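You operate a simulated robot arm through the tools that you are given. There is no shell and no other tool.

The job below is to be done with a simulated robot arm. You get a single attempt, and the scene is never put back.

## Task
Dust the brown block in the jig, then wax its top.
Fine: yellow cloth for the dust, clear wax on the black grip pad; put both back and close the tin. A coat counts when it lies all over at full strength: go over it till it gets no stronger. What is to be rubbed or washed off counts as gone when no trace of it is left.

The check looks at the end state, three seconds after you hand in, the way a careful person would. Anything else that was tipped, shoved, dropped, spilled or broken makes it a failure. Flat cloth is picked up by pressing the open fingertips on it (5 to 10 N) and closing them slowly along it; thin cloth reads only 2 to 8 mm in the jaws.

## Robot
A 7-joint arm with a two-finger parallel gripper, fixed in place. Base frame: the origin is on the floor under the middle of its stand, x ahead of it, y to its left, z up; the work surface is at about z = 88. Lengths are in cm, angles in degrees, forces in N, time in s.
It reaches about 105.8 cm from its shoulder. Its first joint turns from -166.0 to 166.0 degrees. Payload 4.4 kg.
The TCP is the grasp point between the finger pads, 2.3 cm short of the fingertips. In the tool frame z runs along the fingers and y along their closing line. Largest opening 9.4 cm; finger width 3.8, thickness 1; the body of the gripper, 5.4 by 9.6 cm, starts 3.9 cm behind the TCP.
Orientation is told as [roll, pitch, yaw] about the base's x, y, z axes, in that order, counted from this pose: with the fingers straight down and closing along the base's y, the tool's x points along the base's -x, its y along +y and its z along -z.

## Interface
- The arm moves only by the tool drive_tool. Its argument "targets" is a list that holds one entry, the list of rows, each a list of 6 numbers: the shift along the tool's x, y, z in cm, then the turn, a rotation vector about the tool's x, y, z in degrees. In form: [[[x, y, z, rx, ry, rz], ...]]. A call has 1 to 20 rows; each row is the pose to reach, as a shift and turn from the pose commanded when the call began, along the tool's axes at that moment. "fingers" is the opening in per cent of the stroke, from 0 (shut) to 100 (fully open), set as the call begins (left out, the last holds). Rows are played at 5 a second. More than 5 cm and 8.6 degrees between two rows, or a gripper value outside its range, and nothing of the call is played. Where a pose cannot be reached the arm comes as near as it can. A force on the tool above 40 N (or 10 N above the force at the start of the call, whichever is more), or a blocked arm, ends the call early, and 0.2 s more pass. Each finger travels about 10.8 cm/s and halts on what it meets, pressing with about 37 N; the grip force reading is that of the motor and also rises with nothing between the fingers. The clock runs only during rows and for 0.2 s after the last one: add rows that repeat a pose to give the fingers time. It gives the time, the measured TCP pose, the force on the tool (base axes), the opening and the grip force at its end, in the units of the frame above (readings bear some noise), with the torque about the TCP (base axes, N m) and any sound that the robot's microphone picked up.
- Cameras (640 x 400 px; columns grow to the right, rows downward): "scene" is fixed at [22.37, 50.17, 149.08]; the picture's right is [-0.50, -0.87, 0.00], its down [-0.46, 0.26, -0.85] and it looks along [0.74, -0.43, -0.53] (base axes); focal length 316 px, centre (320, 200). "wrist" rides on the gripper at [8.6, 1.6, -7.4] in the tool frame; the picture's right is [-0.18, 0.98, 0.00], its down [-0.58, -0.11, -0.81] and it looks along [-0.79, -0.15, 0.59] (tool axes); focal length 243 px, centre (320, 200). There is no depth. A picture from a camera that has moved, and an enlarged one, comes with that camera's place and axes in the base frame and with its lens. The place of the scene camera against the robot may be out by one fixed shift of up to 1.8 cm in any direction.
- camera(camera): a new picture of that camera. No time passes.
- enlarge(camera, box): a new picture of the part [left, top, right, bottom] of that camera's present view, enlarged. No time passes.
- job_done(): hands the job in; it is judged then, once.

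Nothing tells you positions but the pictures and the camera data. Unless the task says otherwise, let go and move clear before handing in.

The tools are called by a JSON object that holds its "api" and its "payload". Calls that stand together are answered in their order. drive_tool: Moves the arm, as the interface text tells. Its arguments: {"type":"object","properties":{"targets":{"type":"array","items":{"type":"array","items":{"type":"array","items":{"type":"number"}}}},"fingers":{"type":"number"}},"required":["targets"]} The other tools are called the same way: camera (camera) takes a picture; enlarge (camera, box) takes an enlarged picture of a part of a camera's view; job_done () hands the job in.

At the start:

```text
time_s: 0.0
tool_pos: [63.26, -4.92, 115.15]
orientation: [0.0, 0.0, 0.1]
force: [0.2, -0.6, 0.5]
wrist_torque: [0.02, -0.01, -0.02]
gripper_width: 9.39
finger_force: 0.1
```

scene: 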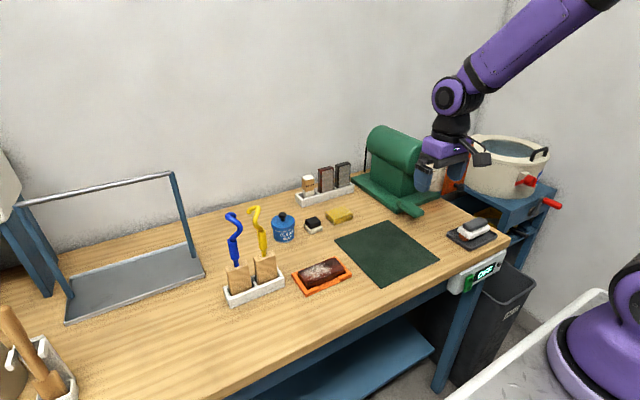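
wrist: 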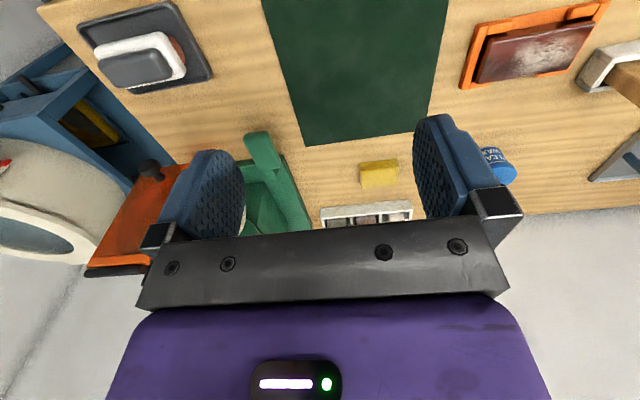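

I see a workbench with a brown dusty block in an orange jig, a blue wax tin with a lid, a small black-gripped pad, and a yellow folded cloth. I will look closer at each before moving.

{"api": "enlarge", "payload": {"camera": "scene", "box": [200, 180, 380, 310]}}

{"api": "enlarge", "payload": {"camera": "scene", "box": [260, 150, 380, 240]}}

{"api": "enlarge", "payload": {"camera": "scene", "box": [350, 120, 560, 300]}}

{"api": "enlarge", "payload": {"camera": "wrist", "box": [300, 0, 640, 230]}}

```text
3.08 times, centred on (290, 245) of scene
camera zoom: at [22.37, 50.17, 149.08], right [-0.5, -0.87, 0.0], down [-0.46, 0.26, -0.85], along [0.74, -0.43, -0.53], focal length 973 px, centre (412, 62)
```

zoom: 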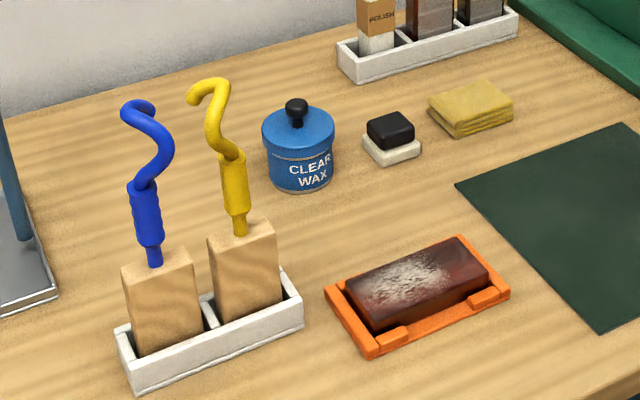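

```text
4.44 times, centred on (320, 195) of scene
camera zoom: at [22.37, 50.17, 149.08], right [-0.5, -0.87, 0.0], down [-0.46, 0.26, -0.85], along [0.74, -0.43, -0.53], focal length 1406 px, centre (320, 222)
```

zoom: 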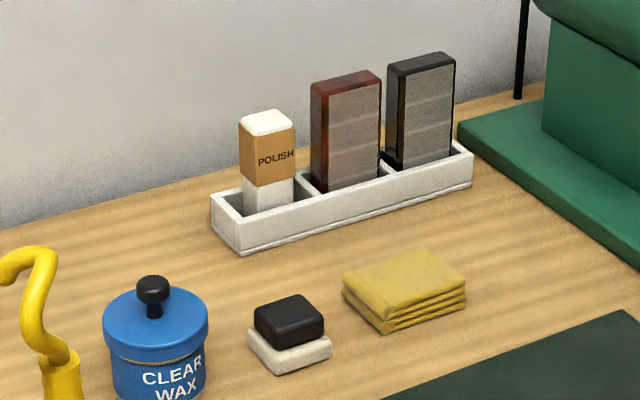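

```text
2.22 times, centred on (455, 210) of scene
camera zoom: at [22.37, 50.17, 149.08], right [-0.5, -0.87, 0.0], down [-0.46, 0.26, -0.85], along [0.74, -0.43, -0.53], focal length 703 px, centre (20, 178)
```

zoom: 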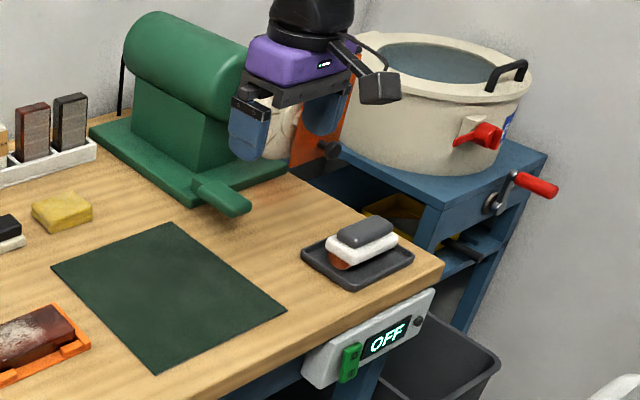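

```text
1.74 times, centred on (470, 115) of wrist
camera zoom: at [54.75, -3.2, 122.64], right [0.18, 0.98, 0.0], down [0.58, -0.11, 0.81], along [0.79, -0.15, -0.59], focal length 422 px, centre (59, 348)
```

zoom: 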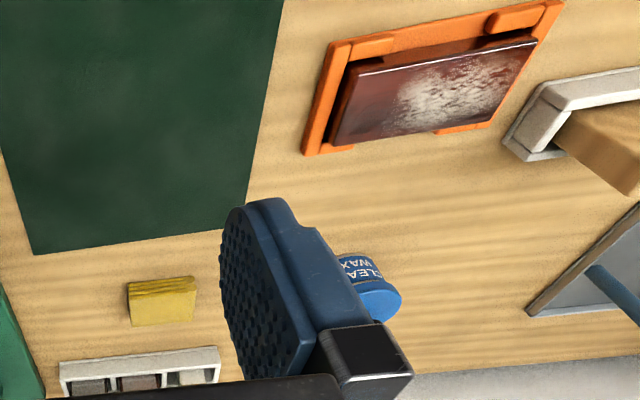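

The jig with the block lies about x 69–77, y 13–27. The cloth is near (93, 2), the pad near (92, 12) and the tin near (93, 23). I'll move up and over to get a clear wrist view of the tin, pad and cloth.

{"api": "drive_tool", "payload": {"targets": [[[-2, 4, -0.6, 0, 0, 0], [-4, 8, -1.2, 0, 0, 0], [-6, 12, -1.8, 0, 0, 0], [-8, 16, -2.4, 0, 0, 0], [-8.7, 17, -3, 0, 0, 0], [-8.7, 17, -3, 0, 0, 0]]], "fingers": 100}}

{"api": "camera", "payload": {"camera": "wrist"}}

```text
time_s: 1.4
tool_pos: [71.94, 12.08, 118.15]
orientation: [0.0, -0.1, 0.1]
force: [-0.5, -0.5, 0.0]
wrist_torque: [0.01, 0.0, -0.03]
gripper_width: 9.4
finger_force: 0.1
```

```text
taken
camera wrist: at [63.47, 13.8, 125.59], right [0.18, 0.98, 0.0], down [0.58, -0.11, 0.81], along [0.79, -0.15, -0.59], focal length 243 px, centre (320, 200)
```

wrist: 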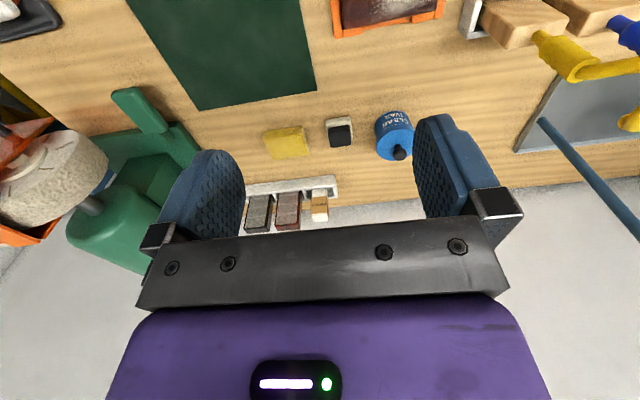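

{"api": "enlarge", "payload": {"camera": "wrist", "box": [250, 80, 430, 200]}}

{"api": "enlarge", "payload": {"camera": "wrist", "box": [240, 0, 560, 200]}}

```text
3.33 times, centred on (340, 140) of wrist
camera zoom: at [63.47, 13.8, 125.59], right [0.18, 0.98, 0.0], down [0.58, -0.11, 0.81], along [0.79, -0.15, -0.59], focal length 809 px, centre (253, 400)
```

zoom: 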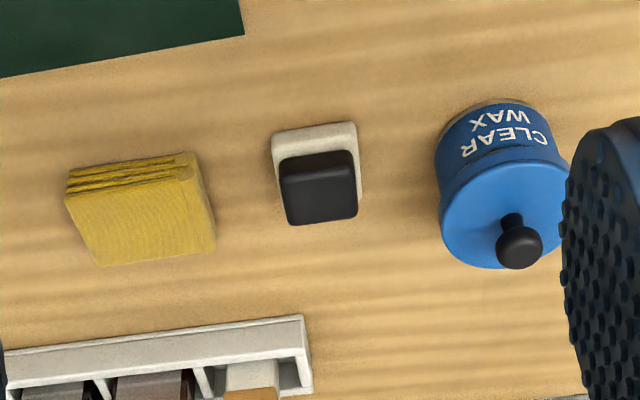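

```text
2.00 times, centred on (400, 100) of wrist
camera zoom: at [63.47, 13.8, 125.59], right [0.18, 0.98, 0.0], down [0.58, -0.11, 0.81], along [0.79, -0.15, -0.59], focal length 485 px, centre (160, 400)
```

zoom: 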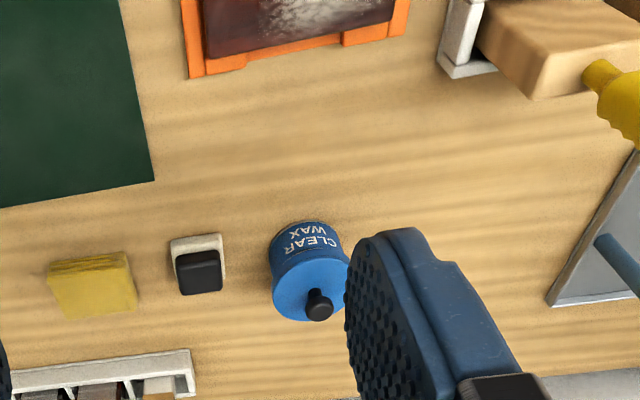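

The cloth, pad and tin sit in a row at x≈90–97. I now move back over the jig to see the block, its height and what stands around it.

{"api": "drive_tool", "payload": {"targets": [[[3, 2, 1, 0, 0, 0], [6, 4, 2, 0, 0, 0], [9, 6, 3, 0, 0, 0], [11, 7, 4, 0, 0, 0], [11, 7, 4, 0, 0, 0]]]}}

{"api": "camera", "payload": {"camera": "wrist"}}

{"api": "enlarge", "payload": {"camera": "wrist", "box": [240, 0, 480, 150]}}

{"api": "enlarge", "payload": {"camera": "wrist", "box": [400, 0, 640, 150]}}

{"api": "camera", "payload": {"camera": "scene"}}

```text
time_s: 2.6
tool_pos: [61.0, 19.19, 114.21]
orientation: [0.0, 0.0, 0.1]
force: [1.2, -0.8, -0.4]
wrist_torque: [0.0, 0.0, 0.01]
gripper_width: 9.42
finger_force: 0.0
```

```text
taken
camera wrist: at [52.39, 20.77, 121.64], right [0.18, 0.98, 0.0], down [0.58, -0.11, 0.81], along [0.79, -0.15, -0.59], focal length 243 px, centre (320, 200)
```

wrist: 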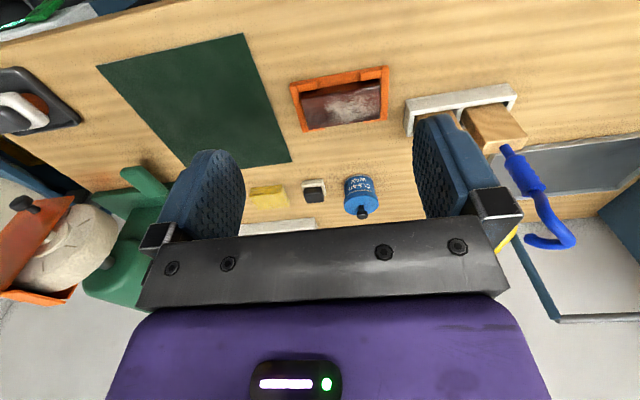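

```text
2.67 times, centred on (360, 75) of wrist
camera zoom: at [52.39, 20.77, 121.64], right [0.18, 0.98, 0.0], down [0.58, -0.11, 0.81], along [0.79, -0.15, -0.59], focal length 647 px, centre (213, 533)
```

zoom: 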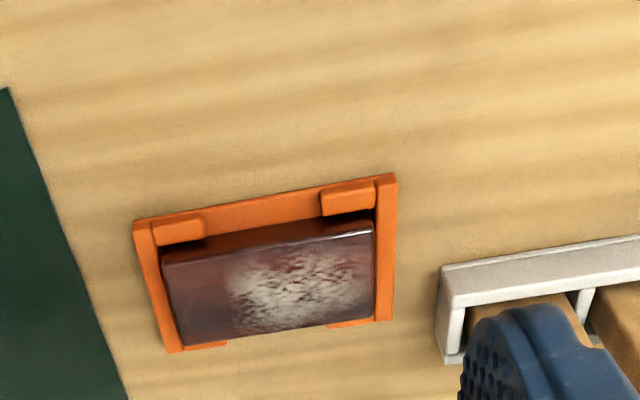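

```text
2.67 times, centred on (520, 75) of wrist
camera zoom: at [52.39, 20.77, 121.64], right [0.18, 0.98, 0.0], down [0.58, -0.11, 0.81], along [0.79, -0.15, -0.59], focal length 647 px, centre (-213, 533)
```

zoom: 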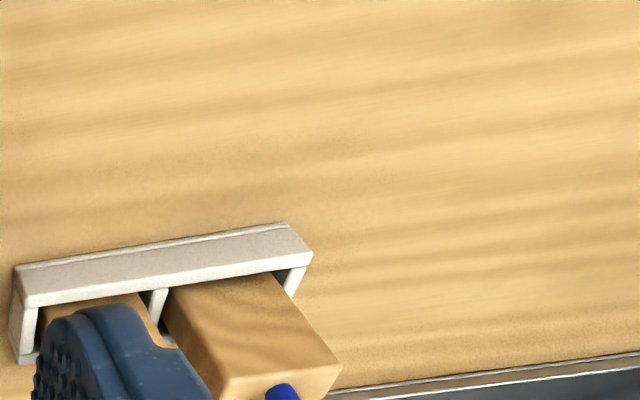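

```text
taken
```

scene: 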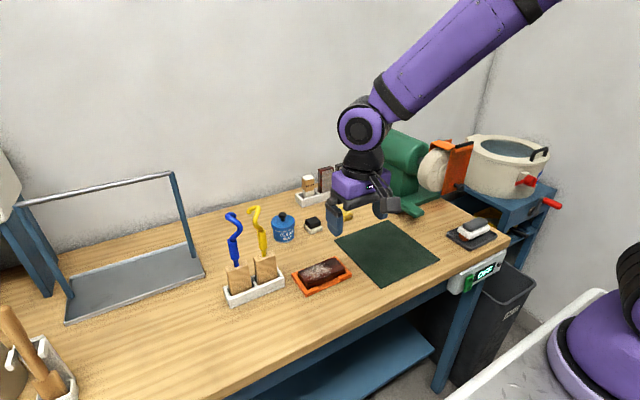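

{"api": "enlarge", "payload": {"camera": "scene", "box": [285, 245, 360, 300]}}

{"api": "enlarge", "payload": {"camera": "scene", "box": [210, 195, 310, 310]}}

{"api": "enlarge", "payload": {"camera": "wrist", "box": [280, 55, 400, 140]}}

```text
7.27 times, centred on (322, 272) of scene
camera zoom: at [22.37, 50.17, 149.08], right [-0.5, -0.87, 0.0], down [-0.46, 0.26, -0.85], along [0.74, -0.43, -0.53], focal length 2301 px, centre (302, -327)
```

zoom: 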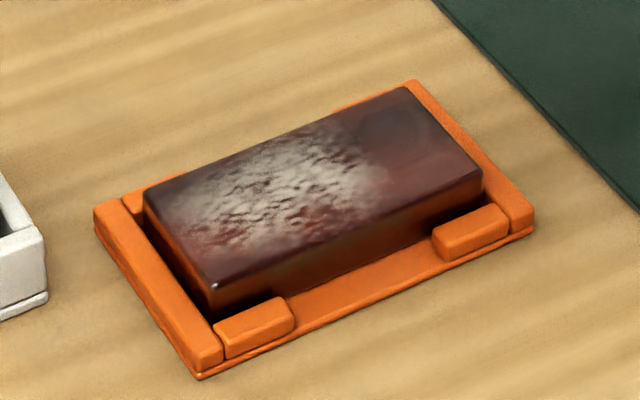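

```text
3.48 times, centred on (260, 252) of scene
camera zoom: at [22.37, 50.17, 149.08], right [-0.5, -0.87, 0.0], down [-0.46, 0.26, -0.85], along [0.74, -0.43, -0.53], focal length 1100 px, centre (529, 17)
```

zoom: 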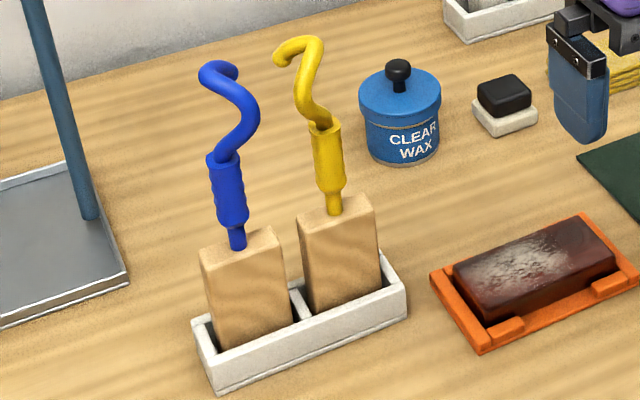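

```text
4.71 times, centred on (340, 98) of wrist
camera zoom: at [52.39, 20.77, 121.64], right [0.18, 0.98, 0.0], down [0.58, -0.11, 0.81], along [0.79, -0.15, -0.59], focal length 1142 px, centre (226, 682)
```

zoom: 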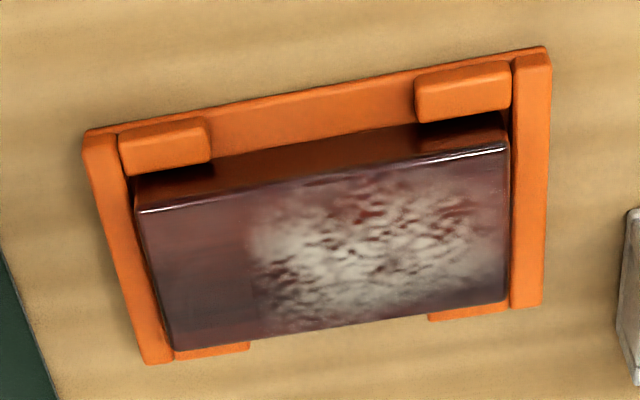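

The block top is at roughly z≈90.6–91, spanning about x 70.5–75.5, y 15–25.5. It stands proud of the jig, so it can be wiped freely. I now travel above the folded yellow cloth.

{"api": "drive_tool", "payload": {"targets": [[[-3.2, -1.7, 0.5, 0, 0, 0], [-6.4, -3.4, 1, 0, 0, 0], [-9.6, -5.1, 1.5, 0, 0, 0], [-12.8, -6.8, 2, 0, 0, 0], [-16, -8.6, 3, 0, 0, 0], [-19.2, -10.4, 4, 0, 0, 0], [-22.4, -12.1, 5, 0, 0, 0], [-25.6, -13.8, 7, 0, 0, 0], [-28.8, -15.5, 9, 0, 0, 0], [-32.2, -17.3, 10, 0, 0, 0], [-32.2, -17.3, 10, 0, 0, 0]]], "fingers": 100}}

{"api": "camera", "payload": {"camera": "wrist"}}

{"api": "camera", "payload": {"camera": "scene"}}

```text
time_s: 5.0
tool_pos: [93.21, 1.96, 104.16]
orientation: [0.0, 0.0, 0.2]
force: [-0.7, -1.0, -0.1]
wrist_torque: [0.0, -0.01, -0.01]
gripper_width: 9.37
finger_force: 0.0
```

```text
taken
camera wrist: at [84.66, 3.6, 111.67], right [0.18, 0.98, 0.0], down [0.58, -0.11, 0.81], along [0.79, -0.15, -0.59], focal length 243 px, centre (320, 200)
```

wrist: 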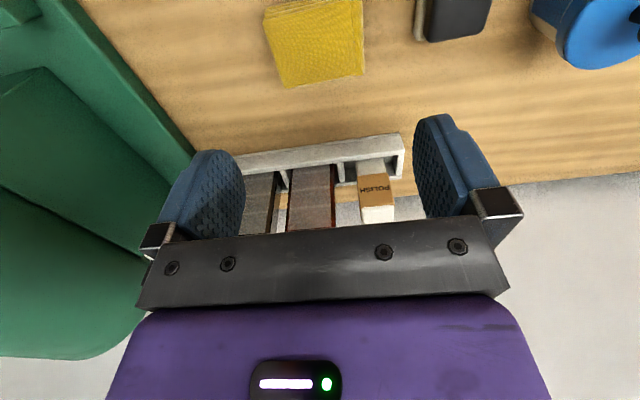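

```text
taken
```

scene: 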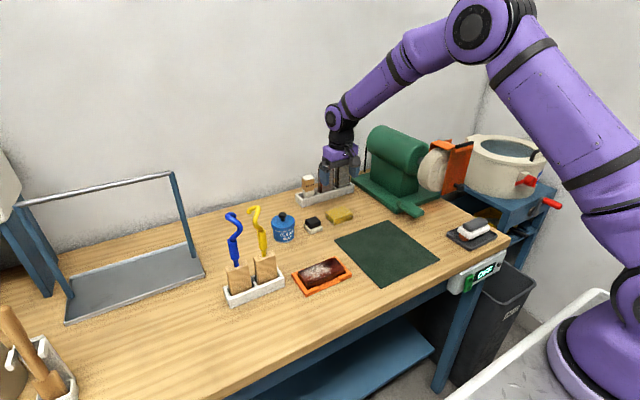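

The cloth is centred under the gripper at (93.2, 1.9), about 7.1 cm wide along y, so the open jaws straddle it. I descend with fingertips at about z 88.7, without closing yet.

{"api": "drive_tool", "payload": {"targets": [[[0, 0, 4, 0, 0, 0], [0, 0, 8, 0, 0, 0], [0, 0, 11, 0, 0, 0], [0, 0, 12.3, 0, 0, 0], [0, 0, 13.0, 0, 0, 0], [0, 0, 13.0, 0, 0, 0]]], "fingers": 100}}

{"api": "camera", "payload": {"camera": "wrist"}}

{"api": "enlarge", "payload": {"camera": "scene", "box": [290, 170, 380, 240]}}

```text
time_s: 6.4
tool_pos: [93.08, 1.75, 91.06]
orientation: [0.0, 0.0, 0.0]
force: [-0.6, -0.1, -0.7]
wrist_torque: [-0.02, -0.01, 0.0]
gripper_width: 9.42
finger_force: 0.1
```

```text
taken
camera wrist: at [84.63, 3.56, 98.6], right [0.18, 0.98, 0.0], down [0.58, -0.11, 0.81], along [0.79, -0.15, -0.59], focal length 243 px, centre (320, 200)
```

wrist: 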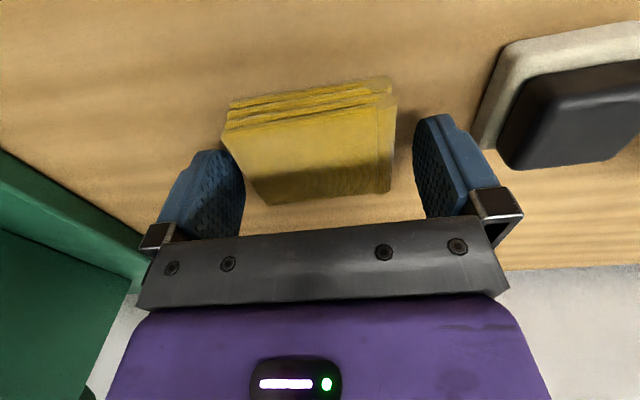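

```text
5.71 times, centred on (335, 205) of scene
camera zoom: at [22.37, 50.17, 149.08], right [-0.5, -0.87, 0.0], down [-0.46, 0.26, -0.85], along [0.74, -0.43, -0.53], focal length 1808 px, centre (234, 171)
```

zoom: 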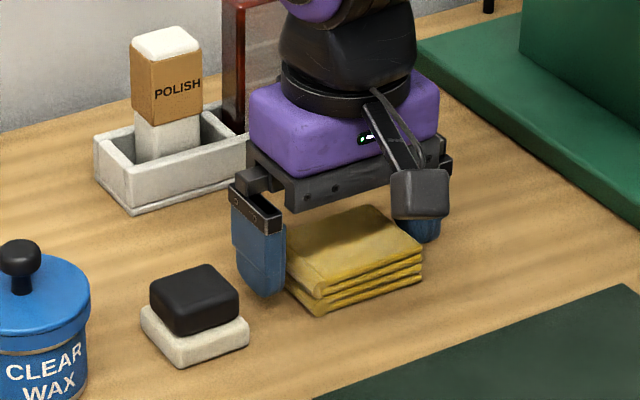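

The jaws straddle the folded cloth with clear space on each side. I close gently in stages to see how it takes the grip.

{"api": "drive_tool", "payload": {"targets": [[[0, 0, 0, 0, 0, 0], [0, 0, 0, 0, 0, 0]]], "fingers": 78}}

{"api": "drive_tool", "payload": {"targets": [[[0, 0, 0, 0, 0, 0], [0, 0, 0, 0, 0, 0], [0, 0, 0, 0, 0, 0]]], "fingers": 68}}

{"api": "camera", "payload": {"camera": "wrist"}}

```text
time_s: 7.0
tool_pos: [93.12, 1.89, 91.13]
orientation: [0.0, 0.0, 0.0]
force: [0.4, 0.1, 0.9]
wrist_torque: [0.0, -0.05, 0.0]
gripper_width: 7.32
finger_force: 0.0
```

```text
time_s: 7.8
tool_pos: [93.12, 1.95, 91.24]
orientation: [0.0, 0.0, 0.1]
force: [0.0, -0.2, 0.5]
wrist_torque: [-0.01, 0.02, 0.03]
gripper_width: 7.05
finger_force: 37.0
```

```text
taken
camera wrist: at [84.63, 3.56, 98.62], right [0.18, 0.98, 0.0], down [0.58, -0.11, 0.81], along [0.79, -0.15, -0.59], focal length 243 px, centre (320, 200)
```

wrist: 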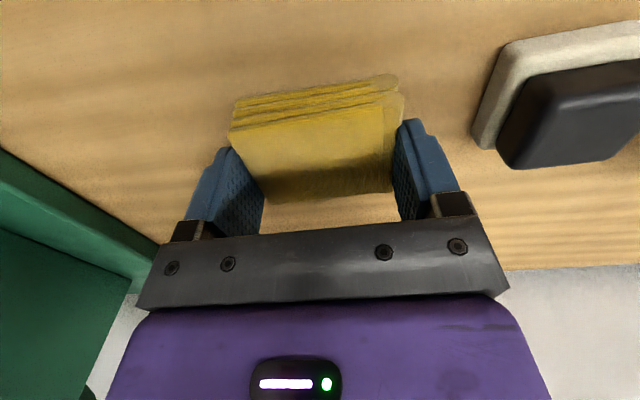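

The grip settled at 7.05 cm and holds the folded cloth like a firm pad. I lift it straight up and check that it hangs right.

{"api": "drive_tool", "payload": {"targets": [[[0, 0, -1, 0, 0, 0], [0, 0, -3, 0, 0, 0], [0, 0, -6, 0, 0, 0], [0, 0, -9, 0, 0, 0], [0, 0, -12, 0, 0, 0], [0, 0, -12, 0, 0, 0]]], "fingers": 68}}

{"api": "camera", "payload": {"camera": "wrist"}}

{"api": "enlarge", "payload": {"camera": "scene", "box": [290, 130, 400, 220]}}

```text
time_s: 9.2
tool_pos: [93.17, 1.89, 103.24]
orientation: [0.0, -0.1, 0.1]
force: [-0.1, 0.4, -0.8]
wrist_torque: [0.0, -0.03, 0.0]
gripper_width: 7.04
finger_force: 37.4
```

```text
taken
camera wrist: at [84.6, 3.55, 110.64], right [0.18, 0.98, 0.0], down [0.58, -0.11, 0.81], along [0.79, -0.15, -0.59], focal length 243 px, centre (320, 200)
```

wrist: 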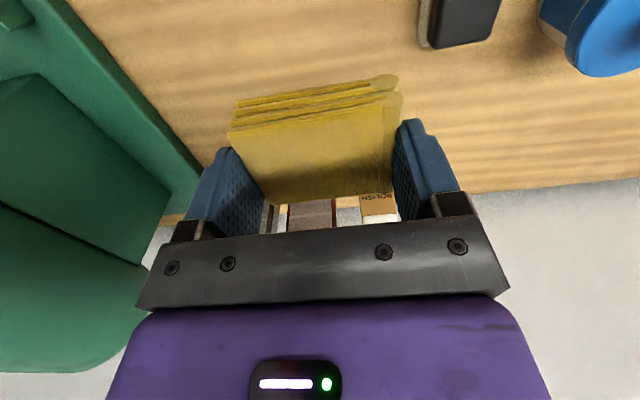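

```text
4.44 times, centred on (345, 175) of scene
camera zoom: at [22.37, 50.17, 149.08], right [-0.5, -0.87, 0.0], down [-0.46, 0.26, -0.85], along [0.74, -0.43, -0.53], focal length 1406 px, centre (209, 311)
```

zoom: 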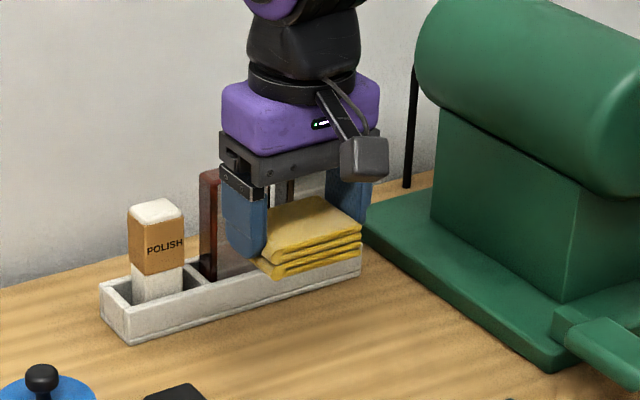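

The cloth is held level with its lower face about 3.1 cm below the TCP. I carry it over the block centre and stop just above the top.

{"api": "drive_tool", "payload": {"targets": [[[2.9, 2.6, 0, 0, 0, 0], [5.8, 5.2, 0, 0, 0, 0], [8.7, 7.9, 0, 0, 0, 0], [11.6, 10.5, 0, 0, 0, 0], [14.4, 13.1, 0, 0, 0, 0], [17.3, 15.8, 0, 0, 0, 0], [20.1, 18.4, 0, 0, 0, 0], [20.1, 18.4, 3, 0, 0, 0], [20.1, 18.4, 6, 0, 0, 0], [20.1, 18.4, 7.5, 0, 0, 0], [20.1, 18.4, 7.5, 0, 0, 0]]], "fingers": 68}}

{"api": "camera", "payload": {"camera": "wrist"}}

{"api": "enlarge", "payload": {"camera": "scene", "box": [270, 200, 380, 310]}}

```text
time_s: 11.6
tool_pos: [73.02, 20.15, 95.71]
orientation: [0.0, 0.1, 0.0]
force: [0.0, -0.8, -0.3]
wrist_torque: [0.01, 0.01, 0.01]
gripper_width: 7.07
finger_force: 37.1
```

```text
taken
camera wrist: at [64.49, 21.89, 103.11], right [0.18, 0.98, 0.0], down [0.58, -0.11, 0.81], along [0.79, -0.15, -0.59], focal length 243 px, centre (320, 200)
```

wrist: 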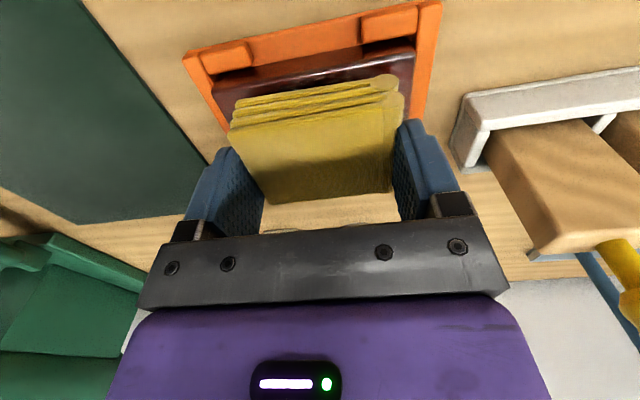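

```text
3.64 times, centred on (325, 255) of scene
camera zoom: at [22.37, 50.17, 149.08], right [-0.5, -0.87, 0.0], down [-0.46, 0.26, -0.85], along [0.74, -0.43, -0.53], focal length 1150 px, centre (302, 0)
```

zoom: 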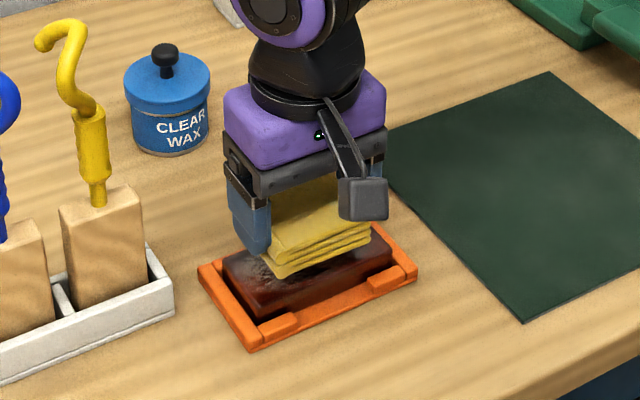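

The cloth hovers over the middle of the block. I lower it in small steps while watching the force.

{"api": "drive_tool", "payload": {"targets": [[[0, 0, 0.4, 0, 0, 0], [0, 0, 0.8, 0, 0, 0], [0, 0, 1.1, 0, 0, 0], [0, 0, 1.1, 0, 0, 0]]], "fingers": 68}}

{"api": "drive_tool", "payload": {"targets": [[[0, 0, 0.15, 0, 0, 0], [0, 0, 0.3, 0, 0, 0], [0, 0, 0.3, 0, 0, 0]]], "fingers": 68}}

```text
time_s: 12.6
tool_pos: [73.09, 20.28, 94.61]
orientation: [0.0, 0.0, 0.1]
force: [-0.4, -0.2, -0.3]
wrist_torque: [0.0, 0.01, -0.03]
gripper_width: 7.06
finger_force: 37.2
```

```text
time_s: 13.4
tool_pos: [73.02, 20.27, 94.37]
orientation: [0.0, 0.1, 0.0]
force: [0.8, -0.1, 0.1]
wrist_torque: [0.03, -0.02, -0.01]
gripper_width: 7.07
finger_force: 36.8
```

{"api": "drive_tool", "payload": {"targets": [[[0, 0, 0.1, 0, 0, 0], [0, 0, 0.2, 0, 0, 0], [0, 0, 0.2, 0, 0, 0]]], "fingers": 68}}

{"api": "drive_tool", "payload": {"targets": [[[0, 0, 0.1, 0, 0, 0], [0, 0, 0.2, 0, 0, 0], [0, 0, 0.2, 0, 0, 0]]], "fingers": 68}}

```text
time_s: 14.2
tool_pos: [73.03, 20.1, 94.05]
orientation: [0.0, -0.1, 0.0]
force: [0.0, 0.5, -0.2]
wrist_torque: [0.0, 0.01, -0.01]
gripper_width: 7.03
finger_force: 36.8
```

```text
time_s: 15.0
tool_pos: [73.15, 20.29, 93.88]
orientation: [0.0, 0.0, 0.0]
force: [0.5, -0.3, -0.8]
wrist_torque: [0.0, 0.05, 0.01]
gripper_width: 7.06
finger_force: 37.5
```

{"api": "drive_tool", "payload": {"targets": [[[0, 0, 0.1, 0, 0, 0], [0, 0, 0.2, 0, 0, 0], [0, 0, 0.2, 0, 0, 0]]], "fingers": 68}}

{"api": "drive_tool", "payload": {"targets": [[[0, 0, 0.1, 0, 0, 0], [0, 0, 0.15, 0, 0, 0], [0, 0, 0.15, 0, 0, 0]]], "fingers": 68}}

{"api": "enlarge", "payload": {"camera": "scene", "box": [270, 220, 370, 300]}}

```text
time_s: 15.8
tool_pos: [73.09, 20.32, 93.73]
orientation: [-0.1, -0.1, 0.1]
force: [-0.6, -1.3, 13.4]
wrist_torque: [-0.11, 0.11, 0.04]
gripper_width: 7.07
finger_force: 36.9
```

```text
time_s: 16.6
tool_pos: [73.05, 20.3, 93.65]
orientation: [0.1, -0.2, 0.1]
force: [1.7, 0.4, 39.8]
wrist_torque: [-0.2, 0.15, 0.02]
gripper_width: 7.07
finger_force: 36.9
```

```text
5.00 times, centred on (320, 260) of scene
camera zoom: at [22.37, 50.17, 149.08], right [-0.5, -0.87, 0.0], down [-0.46, 0.26, -0.85], along [0.74, -0.43, -0.53], focal length 1582 px, centre (320, -100)
```

zoom: 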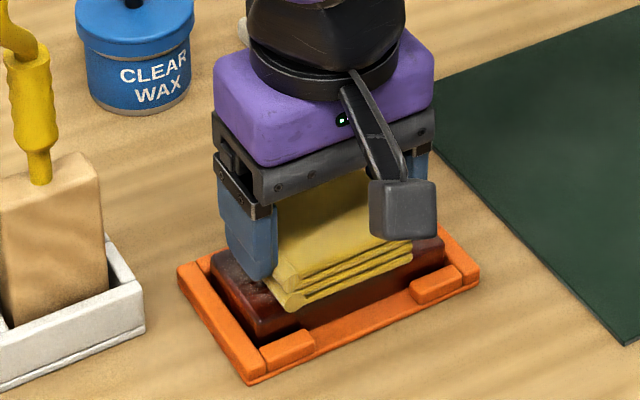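

The block top is at z≈90.6, with contact at a commanded z≈93.7, and it is stiff (about 180 N/cm). I back off to a light press of about 8 N and wipe to and fro over the whole top.

{"api": "drive_tool", "payload": {"targets": [[[0, 0, -0.17, 0, 0, 0], [0, 1.2, -0.17, 0, 0, 0], [0, 2.4, -0.17, 0, 0, 0], [0, 3.6, -0.17, 0, 0, 0], [0.7, 3.6, -0.17, 0, 0, 0], [0.7, 2.4, -0.17, 0, 0, 0], [0.7, 1.2, -0.17, 0, 0, 0], [0.7, 0, -0.17, 0, 0, 0], [0.7, -1.2, -0.17, 0, 0, 0], [0.7, -2.4, -0.17, 0, 0, 0], [0.7, -3.6, -0.17, 0, 0, 0], [-0.7, -3.6, -0.17, 0, 0, 0], [-0.7, -2.4, -0.17, 0, 0, 0], [-0.7, -1.2, -0.17, 0, 0, 0], [-0.7, 0, -0.17, 0, 0, 0], [-0.7, 1.2, -0.17, 0, 0, 0], [-0.7, 2.4, -0.17, 0, 0, 0], [-0.7, 3.6, -0.17, 0, 0, 0], [0, 3.6, -0.17, 0, 0, 0], [0, 2.4, -0.17, 0, 0, 0]]], "fingers": 68}}

{"api": "camera", "payload": {"camera": "wrist"}}

{"api": "enlarge", "payload": {"camera": "scene", "box": [270, 220, 370, 300]}}

```text
time_s: 20.8
tool_pos: [73.1, 22.73, 93.83]
orientation: [0.1, 0.0, 0.0]
force: [1.3, 0.4, 2.3]
wrist_torque: [0.06, -0.05, -0.03]
gripper_width: 7.06
finger_force: 36.7
```

```text
taken
camera wrist: at [64.53, 24.34, 101.17], right [0.18, 0.98, 0.0], down [0.58, -0.11, 0.81], along [0.79, -0.15, -0.59], focal length 243 px, centre (320, 200)
```

wrist: 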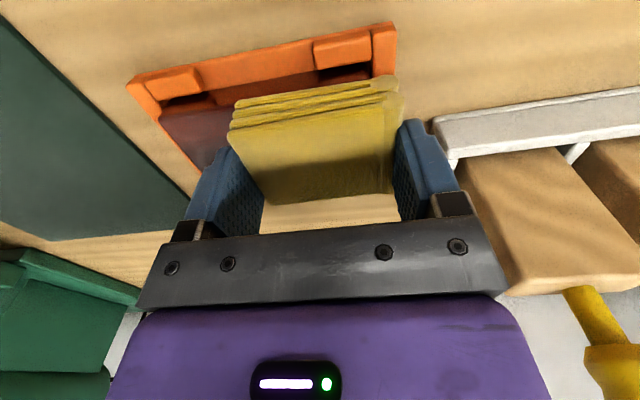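

```text
5.00 times, centred on (320, 260) of scene
camera zoom: at [22.37, 50.17, 149.08], right [-0.5, -0.87, 0.0], down [-0.46, 0.26, -0.85], along [0.74, -0.43, -0.53], focal length 1582 px, centre (320, -100)
```

zoom: 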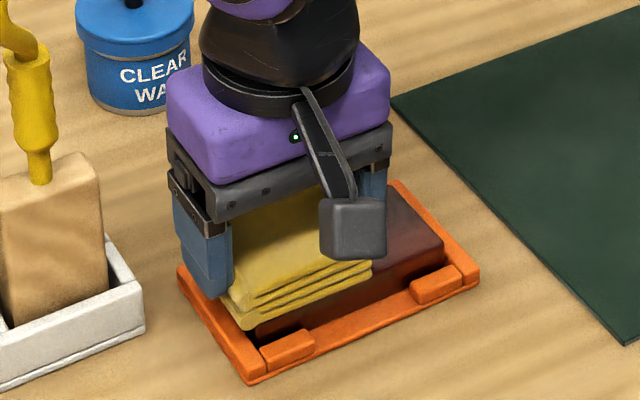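

The visible right part looks clean already, but the force there was light (2 N). I do a second pass slightly firmer, then lift back to inspect.

{"api": "drive_tool", "payload": {"targets": [[[0, 0, 0.04, 0, 0, 0], [0.4, 1.2, 0.04, 0, 0, 0], [1, 1.2, 0.04, 0, 0, 0], [1, 0, 0.04, 0, 0, 0], [1, -1.2, 0.04, 0, 0, 0], [1, -2.4, 0.04, 0, 0, 0], [1, -3.6, 0.04, 0, 0, 0], [1, -4.8, 0.04, 0, 0, 0], [0, -4.8, 0.04, 0, 0, 0], [-1, -4.8, 0.04, 0, 0, 0], [-1, -3.6, 0.04, 0, 0, 0], [-1, -2.4, 0.04, 0, 0, 0], [-1, -1.2, 0.04, 0, 0, 0], [-1, 0, 0.04, 0, 0, 0], [-1, 1.2, 0.04, 0, 0, 0], [0, 1.2, 0.04, 0, 0, 0], [0, 0, 0.04, 0, 0, 0], [0, -1.2, 0.04, 0, 0, 0], [0, -2.4, 0.04, 0, 0, 0], [0, -2.4, 0.04, 0, 0, 0]]], "fingers": 68}}

{"api": "drive_tool", "payload": {"targets": [[[0, 0, -3, 0, 0, 0], [0, 0, -7, 0, 0, 0], [4, 0, -9, 0, 0, 0], [8, 0, -10, 0, 0, 0], [11, 0, -11, 0, 0, 0], [11, 0, -11, 0, 0, 0]]], "fingers": 68}}

{"api": "camera", "payload": {"camera": "wrist"}}

{"api": "enlarge", "payload": {"camera": "wrist", "box": [250, 20, 410, 120]}}

{"api": "enlarge", "payload": {"camera": "scene", "box": [285, 245, 360, 300]}}

```text
time_s: 25.0
tool_pos: [72.99, 20.25, 93.77]
orientation: [-0.1, -0.1, -0.1]
force: [1.2, 7.1, 17.0]
wrist_torque: [0.21, -0.02, 0.0]
gripper_width: 7.04
finger_force: 37.2
```

```text
time_s: 26.4
tool_pos: [62.07, 20.24, 104.73]
orientation: [0.0, 0.1, 0.2]
force: [0.9, 0.0, -0.9]
wrist_torque: [0.0, 0.02, -0.04]
gripper_width: 7.05
finger_force: 36.6
```

```text
taken
camera wrist: at [53.52, 21.94, 112.16], right [0.18, 0.98, 0.0], down [0.58, -0.11, 0.81], along [0.79, -0.15, -0.59], focal length 243 px, centre (320, 200)
```

wrist: 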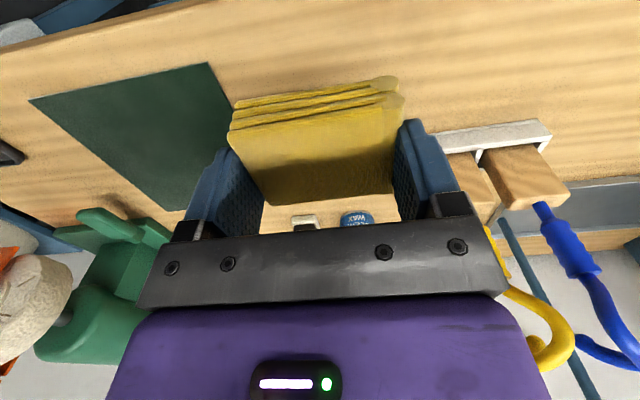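

```text
4.00 times, centred on (330, 70) of wrist
camera zoom: at [53.52, 21.94, 112.16], right [0.18, 0.98, 0.0], down [0.58, -0.11, 0.81], along [0.79, -0.15, -0.59], focal length 970 px, centre (280, 720)
```

zoom: 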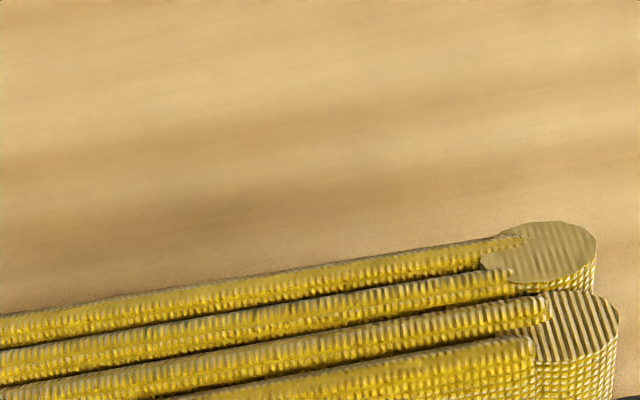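

```text
7.27 times, centred on (322, 272) of scene
camera zoom: at [22.37, 50.17, 149.08], right [-0.5, -0.87, 0.0], down [-0.46, 0.26, -0.85], along [0.74, -0.43, -0.53], focal length 2301 px, centre (302, -327)
```

zoom: 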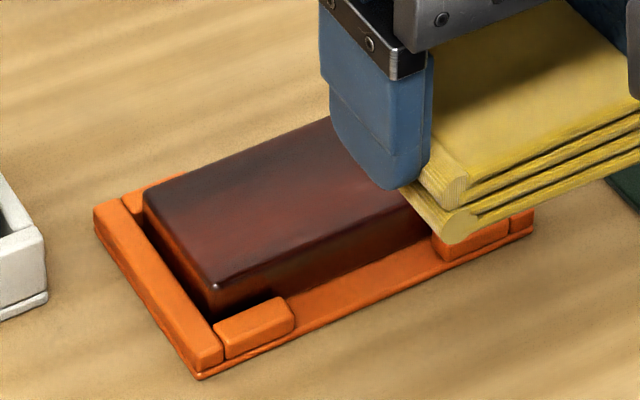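

The left part is spotless; the right part is hidden by the gripper. I move aside toward the cloth's home spot, still holding it, to check the whole top.

{"api": "drive_tool", "payload": {"targets": [[[-2, -4, 0, 0, 0, 0], [-5, -8, 0, 0, 0, 0], [-9, -10.5, 0, 0, 0, 0], [-13, -12.5, 0, 0, 0, 0], [-16, -14, 0, 0, 0, 0], [-16, -14, 0, 0, 0, 0]]], "fingers": 68}}

{"api": "enlarge", "payload": {"camera": "scene", "box": [285, 245, 360, 300]}}

{"api": "camera", "payload": {"camera": "scene"}}

```text
time_s: 27.8
tool_pos: [78.19, 6.21, 104.75]
orientation: [0.0, 0.0, 0.0]
force: [-0.1, -0.2, -0.6]
wrist_torque: [-0.04, -0.04, -0.05]
gripper_width: 7.08
finger_force: 37.2
```

```text
7.27 times, centred on (322, 272) of scene
camera zoom: at [22.37, 50.17, 149.08], right [-0.5, -0.87, 0.0], down [-0.46, 0.26, -0.85], along [0.74, -0.43, -0.53], focal length 2301 px, centre (302, -327)
```

zoom: 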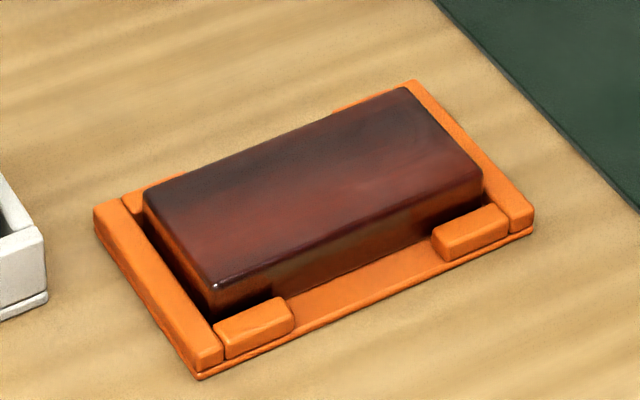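

```text
taken
```

scene: 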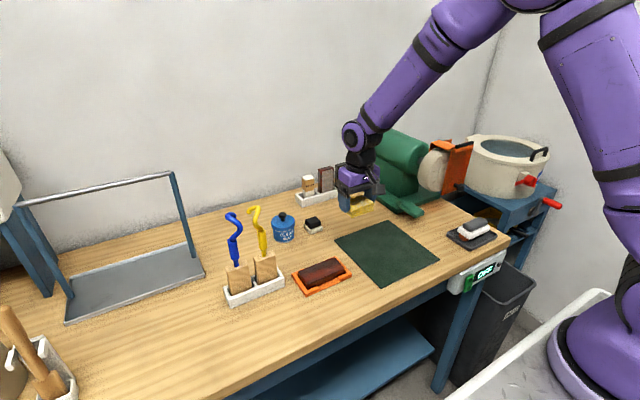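

{"api": "enlarge", "payload": {"camera": "scene", "box": [300, 253, 344, 285]}}

```text
12.50 times, centred on (322, 269) of scene
camera zoom: at [22.37, 50.17, 149.08], right [-0.5, -0.87, 0.0], down [-0.46, 0.26, -0.85], along [0.74, -0.43, -0.53], focal length 3955 px, centre (295, -662)
```

zoom: 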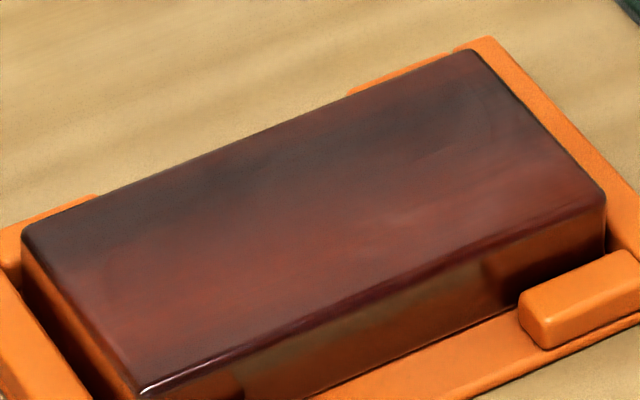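

The top looks clean from this side. I'll take a second look with the wrist camera from another angle before putting the cloth away.

{"api": "drive_tool", "payload": {"targets": [[[4, 0.5, -1, 0, 0, 0], [8, 1, -2, 0, 0, 0], [12, 1.5, -3, 0, 0, 0], [15, 1.8, -3.3, 0, 0, 0], [15, 1.8, -3.3, 0, 0, 0]]], "fingers": 68}}

{"api": "camera", "payload": {"camera": "wrist"}}

{"api": "enlarge", "payload": {"camera": "wrist", "box": [380, 40, 540, 140]}}

```text
time_s: 29.0
tool_pos: [62.95, 8.1, 108.0]
orientation: [0.0, 0.0, 0.0]
force: [0.9, -0.6, -0.4]
wrist_torque: [-0.02, 0.04, 0.03]
gripper_width: 7.06
finger_force: 37.0
```

```text
taken
camera wrist: at [54.43, 9.73, 115.4], right [0.18, 0.98, 0.0], down [0.58, -0.11, 0.81], along [0.79, -0.15, -0.59], focal length 243 px, centre (320, 200)
```

wrist: 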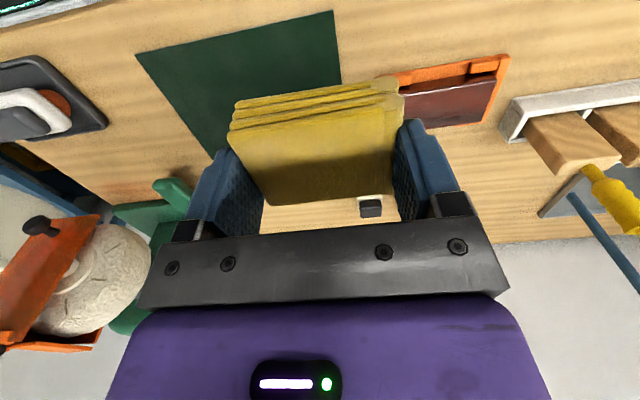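

```text
4.00 times, centred on (460, 90) of wrist
camera zoom: at [54.43, 9.73, 115.4], right [0.18, 0.98, 0.0], down [0.58, -0.11, 0.81], along [0.79, -0.15, -0.59], focal length 970 px, centre (-240, 640)
```

zoom: 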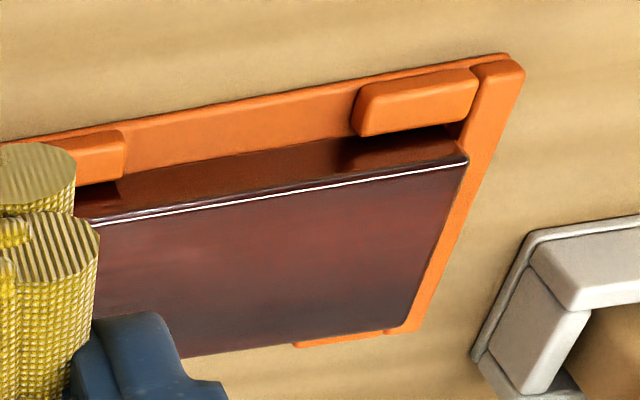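

No trace of dust is left from either angle. I return the cloth to its original spot at (93.2, 1.8).

{"api": "drive_tool", "payload": {"targets": [[[-3.8, -0.8, 0, 0, 0, 0], [-7.6, -1.6, 0.5, 0, 0, 0], [-11.4, -2.4, 1, 0, 0, 0], [-15.2, -3.1, 2, 0, 0, 0], [-19, -3.9, 3, 0, 0, 0], [-22.8, -4.7, 4, 0, 0, 0], [-26.6, -5.5, 4.9, 0, 0, 0], [-30.1, -6.2, 4.9, 0, 0, 0], [-30.1, -6.2, 8.5, 0, 0, 0], [-30.1, -6.2, 12, 0, 0, 0], [-30.1, -6.2, 15, 0, 0, 0], [-30.1, -6.2, 16.2, 0, 0, 0], [-30.1, -6.2, 16.2, 0, 0, 0]]], "fingers": 68}}

{"api": "drive_tool", "payload": {"targets": [[[0, 0, 0.2, 0, 0, 0], [0, 0, 0.4, 0, 0, 0], [0, 0, 0.55, 0, 0, 0], [0, 0, 0.55, 0, 0, 0]]], "fingers": 68}}

{"api": "camera", "payload": {"camera": "wrist"}}

```text
time_s: 31.8
tool_pos: [93.14, 1.88, 91.68]
orientation: [0.0, 0.0, 0.2]
force: [0.6, -0.4, 0.0]
wrist_torque: [0.01, -0.02, -0.01]
gripper_width: 7.06
finger_force: 36.7
```

```text
time_s: 32.8
tool_pos: [93.05, 1.83, 91.21]
orientation: [0.0, 0.0, 0.2]
force: [0.0, 0.1, -1.1]
wrist_torque: [0.0, -0.02, 0.0]
gripper_width: 7.05
finger_force: 36.9
```

```text
taken
camera wrist: at [84.63, 3.54, 98.67], right [0.18, 0.98, 0.0], down [0.58, -0.11, 0.81], along [0.79, -0.15, -0.59], focal length 243 px, centre (320, 200)
```

wrist: 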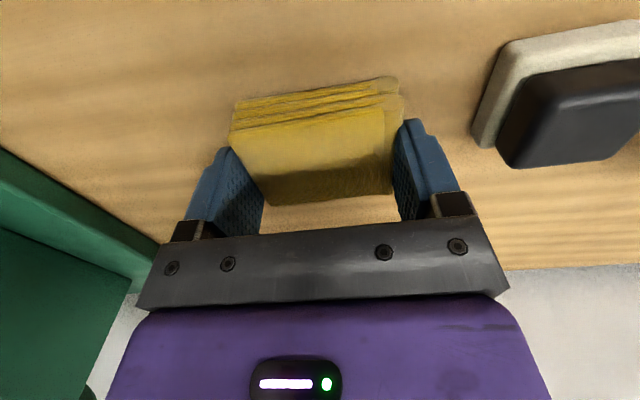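

The cloth is just above its spot with no contact force yet, so I lower a little more until it touches.

{"api": "drive_tool", "payload": {"targets": [[[0, 0, 0.05, 0, 0, 0], [0, 0, 0.1, 0, 0, 0], [0, 0, 0.1, 0, 0, 0]]], "fingers": 68}}

```text
time_s: 33.6
tool_pos: [93.16, 1.86, 91.14]
orientation: [0.0, 0.0, 0.0]
force: [0.7, 0.1, -0.9]
wrist_torque: [-0.03, 0.02, -0.01]
gripper_width: 7.06
finger_force: 37.6
```

{"api": "drive_tool", "payload": {"targets": [[[0, 0, 0.05, 0, 0, 0], [0, 0, 0.08, 0, 0, 0], [0, 0, 0.08, 0, 0, 0]]], "fingers": 68}}

```text
time_s: 34.4
tool_pos: [93.16, 1.94, 91.11]
orientation: [0.0, -0.1, 0.0]
force: [-0.4, 1.2, 2.3]
wrist_torque: [0.03, -0.03, 0.0]
gripper_width: 7.06
finger_force: 37.1
```

The cloth rests on the table (2 N). I open the fingers and rise straight up.

{"api": "drive_tool", "payload": {"targets": [[[0, 0, 0, 0, 0, 0], [0, 0, 0, 0, 0, 0], [0, 0, 0, 0, 0, 0]]], "fingers": 97}}

{"api": "drive_tool", "payload": {"targets": [[[0, 0, -2, 0, 0, 0], [0, 0, -5, 0, 0, 0], [0, 0, -9, 0, 0, 0], [0, 0, -13, 0, 0, 0], [0, 0, -13, 0, 0, 0]]], "fingers": 97}}

{"api": "camera", "payload": {"camera": "wrist"}}

{"api": "enlarge", "payload": {"camera": "scene", "box": [260, 150, 380, 240]}}

```text
time_s: 35.2
tool_pos: [93.21, 1.81, 91.01]
orientation: [0.0, 0.0, -0.1]
force: [0.4, -0.4, 0.0]
wrist_torque: [0.03, -0.02, 0.01]
gripper_width: 9.13
finger_force: 0.0
```

```text
time_s: 36.4
tool_pos: [93.25, 1.8, 104.08]
orientation: [0.0, 0.1, 0.1]
force: [0.1, -0.3, -0.5]
wrist_torque: [0.0, -0.01, 0.01]
gripper_width: 9.12
finger_force: 0.0
```

```text
taken
camera wrist: at [84.74, 3.51, 111.57], right [0.18, 0.98, 0.0], down [0.58, -0.11, 0.81], along [0.79, -0.15, -0.59], focal length 243 px, centre (320, 200)
```

wrist: 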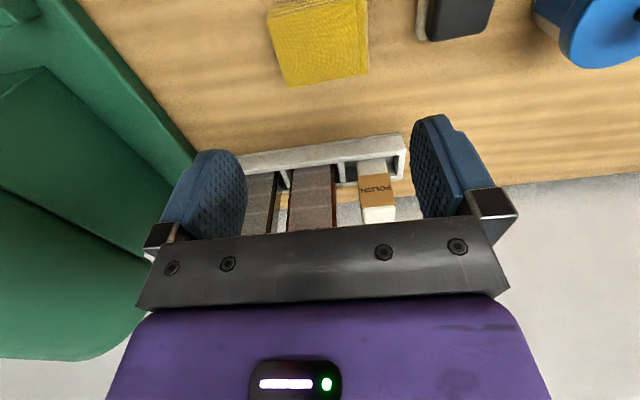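

```text
4.44 times, centred on (320, 195) of scene
camera zoom: at [22.37, 50.17, 149.08], right [-0.5, -0.87, 0.0], down [-0.46, 0.26, -0.85], along [0.74, -0.43, -0.53], focal length 1406 px, centre (320, 222)
```

zoom: 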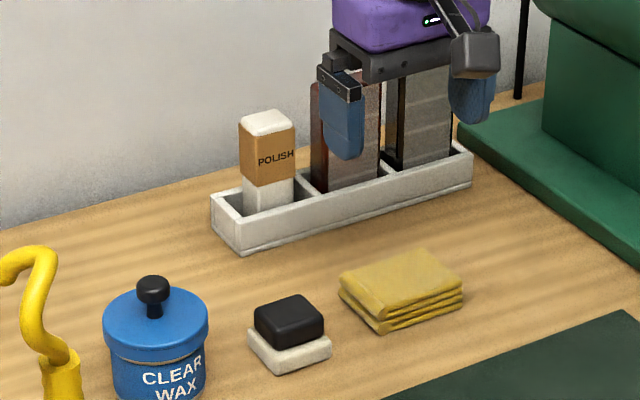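

The cloth is back at its place. Next I move to where the wrist camera can see the wax tin and its knob squarely.

{"api": "drive_tool", "payload": {"targets": [[[2, 3, -2, 0, 0, 0], [4, 6.5, -4, 0, 0, 0], [6, 10, -4, 0, 0, 0], [8, 13.5, -4, 0, 0, 0], [9.2, 17, -4, 0, 0, 0], [9.2, 19.6, -4, 0, 0, 0], [9.2, 19.6, -4, 0, 0, 0]]], "fingers": 97}}

{"api": "camera", "payload": {"camera": "wrist"}}

{"api": "enlarge", "payload": {"camera": "wrist", "box": [250, 60, 410, 190]}}

{"api": "enlarge", "payload": {"camera": "scene", "box": [262, 200, 332, 250]}}

```text
time_s: 38.0
tool_pos: [83.98, 21.55, 108.04]
orientation: [-0.1, 0.0, 0.0]
force: [-0.6, -0.6, -0.1]
wrist_torque: [0.0, 0.01, 0.02]
gripper_width: 9.13
finger_force: 0.0
```

```text
taken
camera wrist: at [75.52, 23.11, 115.51], right [0.18, 0.98, 0.0], down [0.58, -0.11, 0.81], along [0.79, -0.15, -0.59], focal length 243 px, centre (320, 200)
```

wrist: 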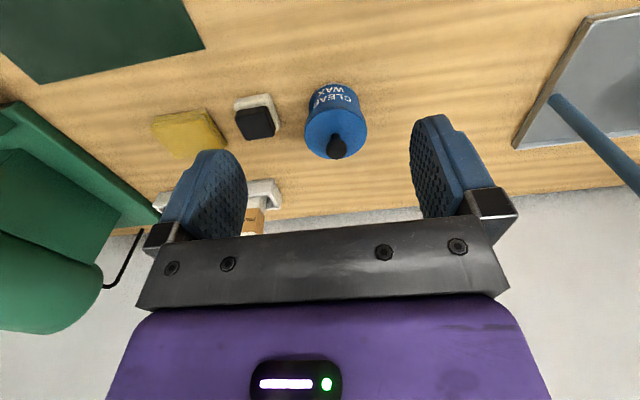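

```text
3.08 times, centred on (330, 125) of wrist
camera zoom: at [75.52, 23.11, 115.51], right [0.18, 0.98, 0.0], down [0.58, -0.11, 0.81], along [0.79, -0.15, -0.59], focal length 746 px, centre (289, 431)
```

zoom: 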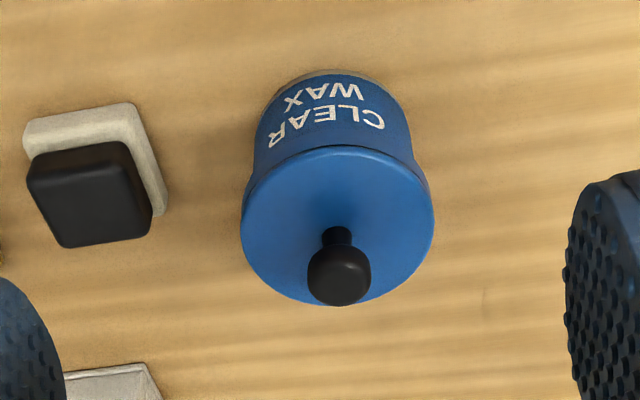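

```text
8.00 times, centred on (297, 225) of scene
camera zoom: at [22.37, 50.17, 149.08], right [-0.5, -0.87, 0.0], down [-0.46, 0.26, -0.85], along [0.74, -0.43, -0.53], focal length 2531 px, centre (504, 0)
```

zoom: 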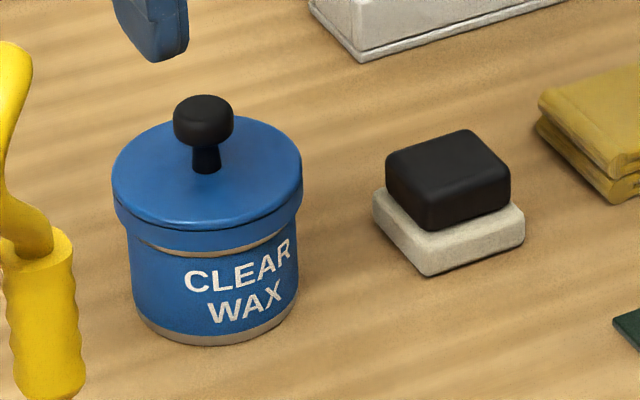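

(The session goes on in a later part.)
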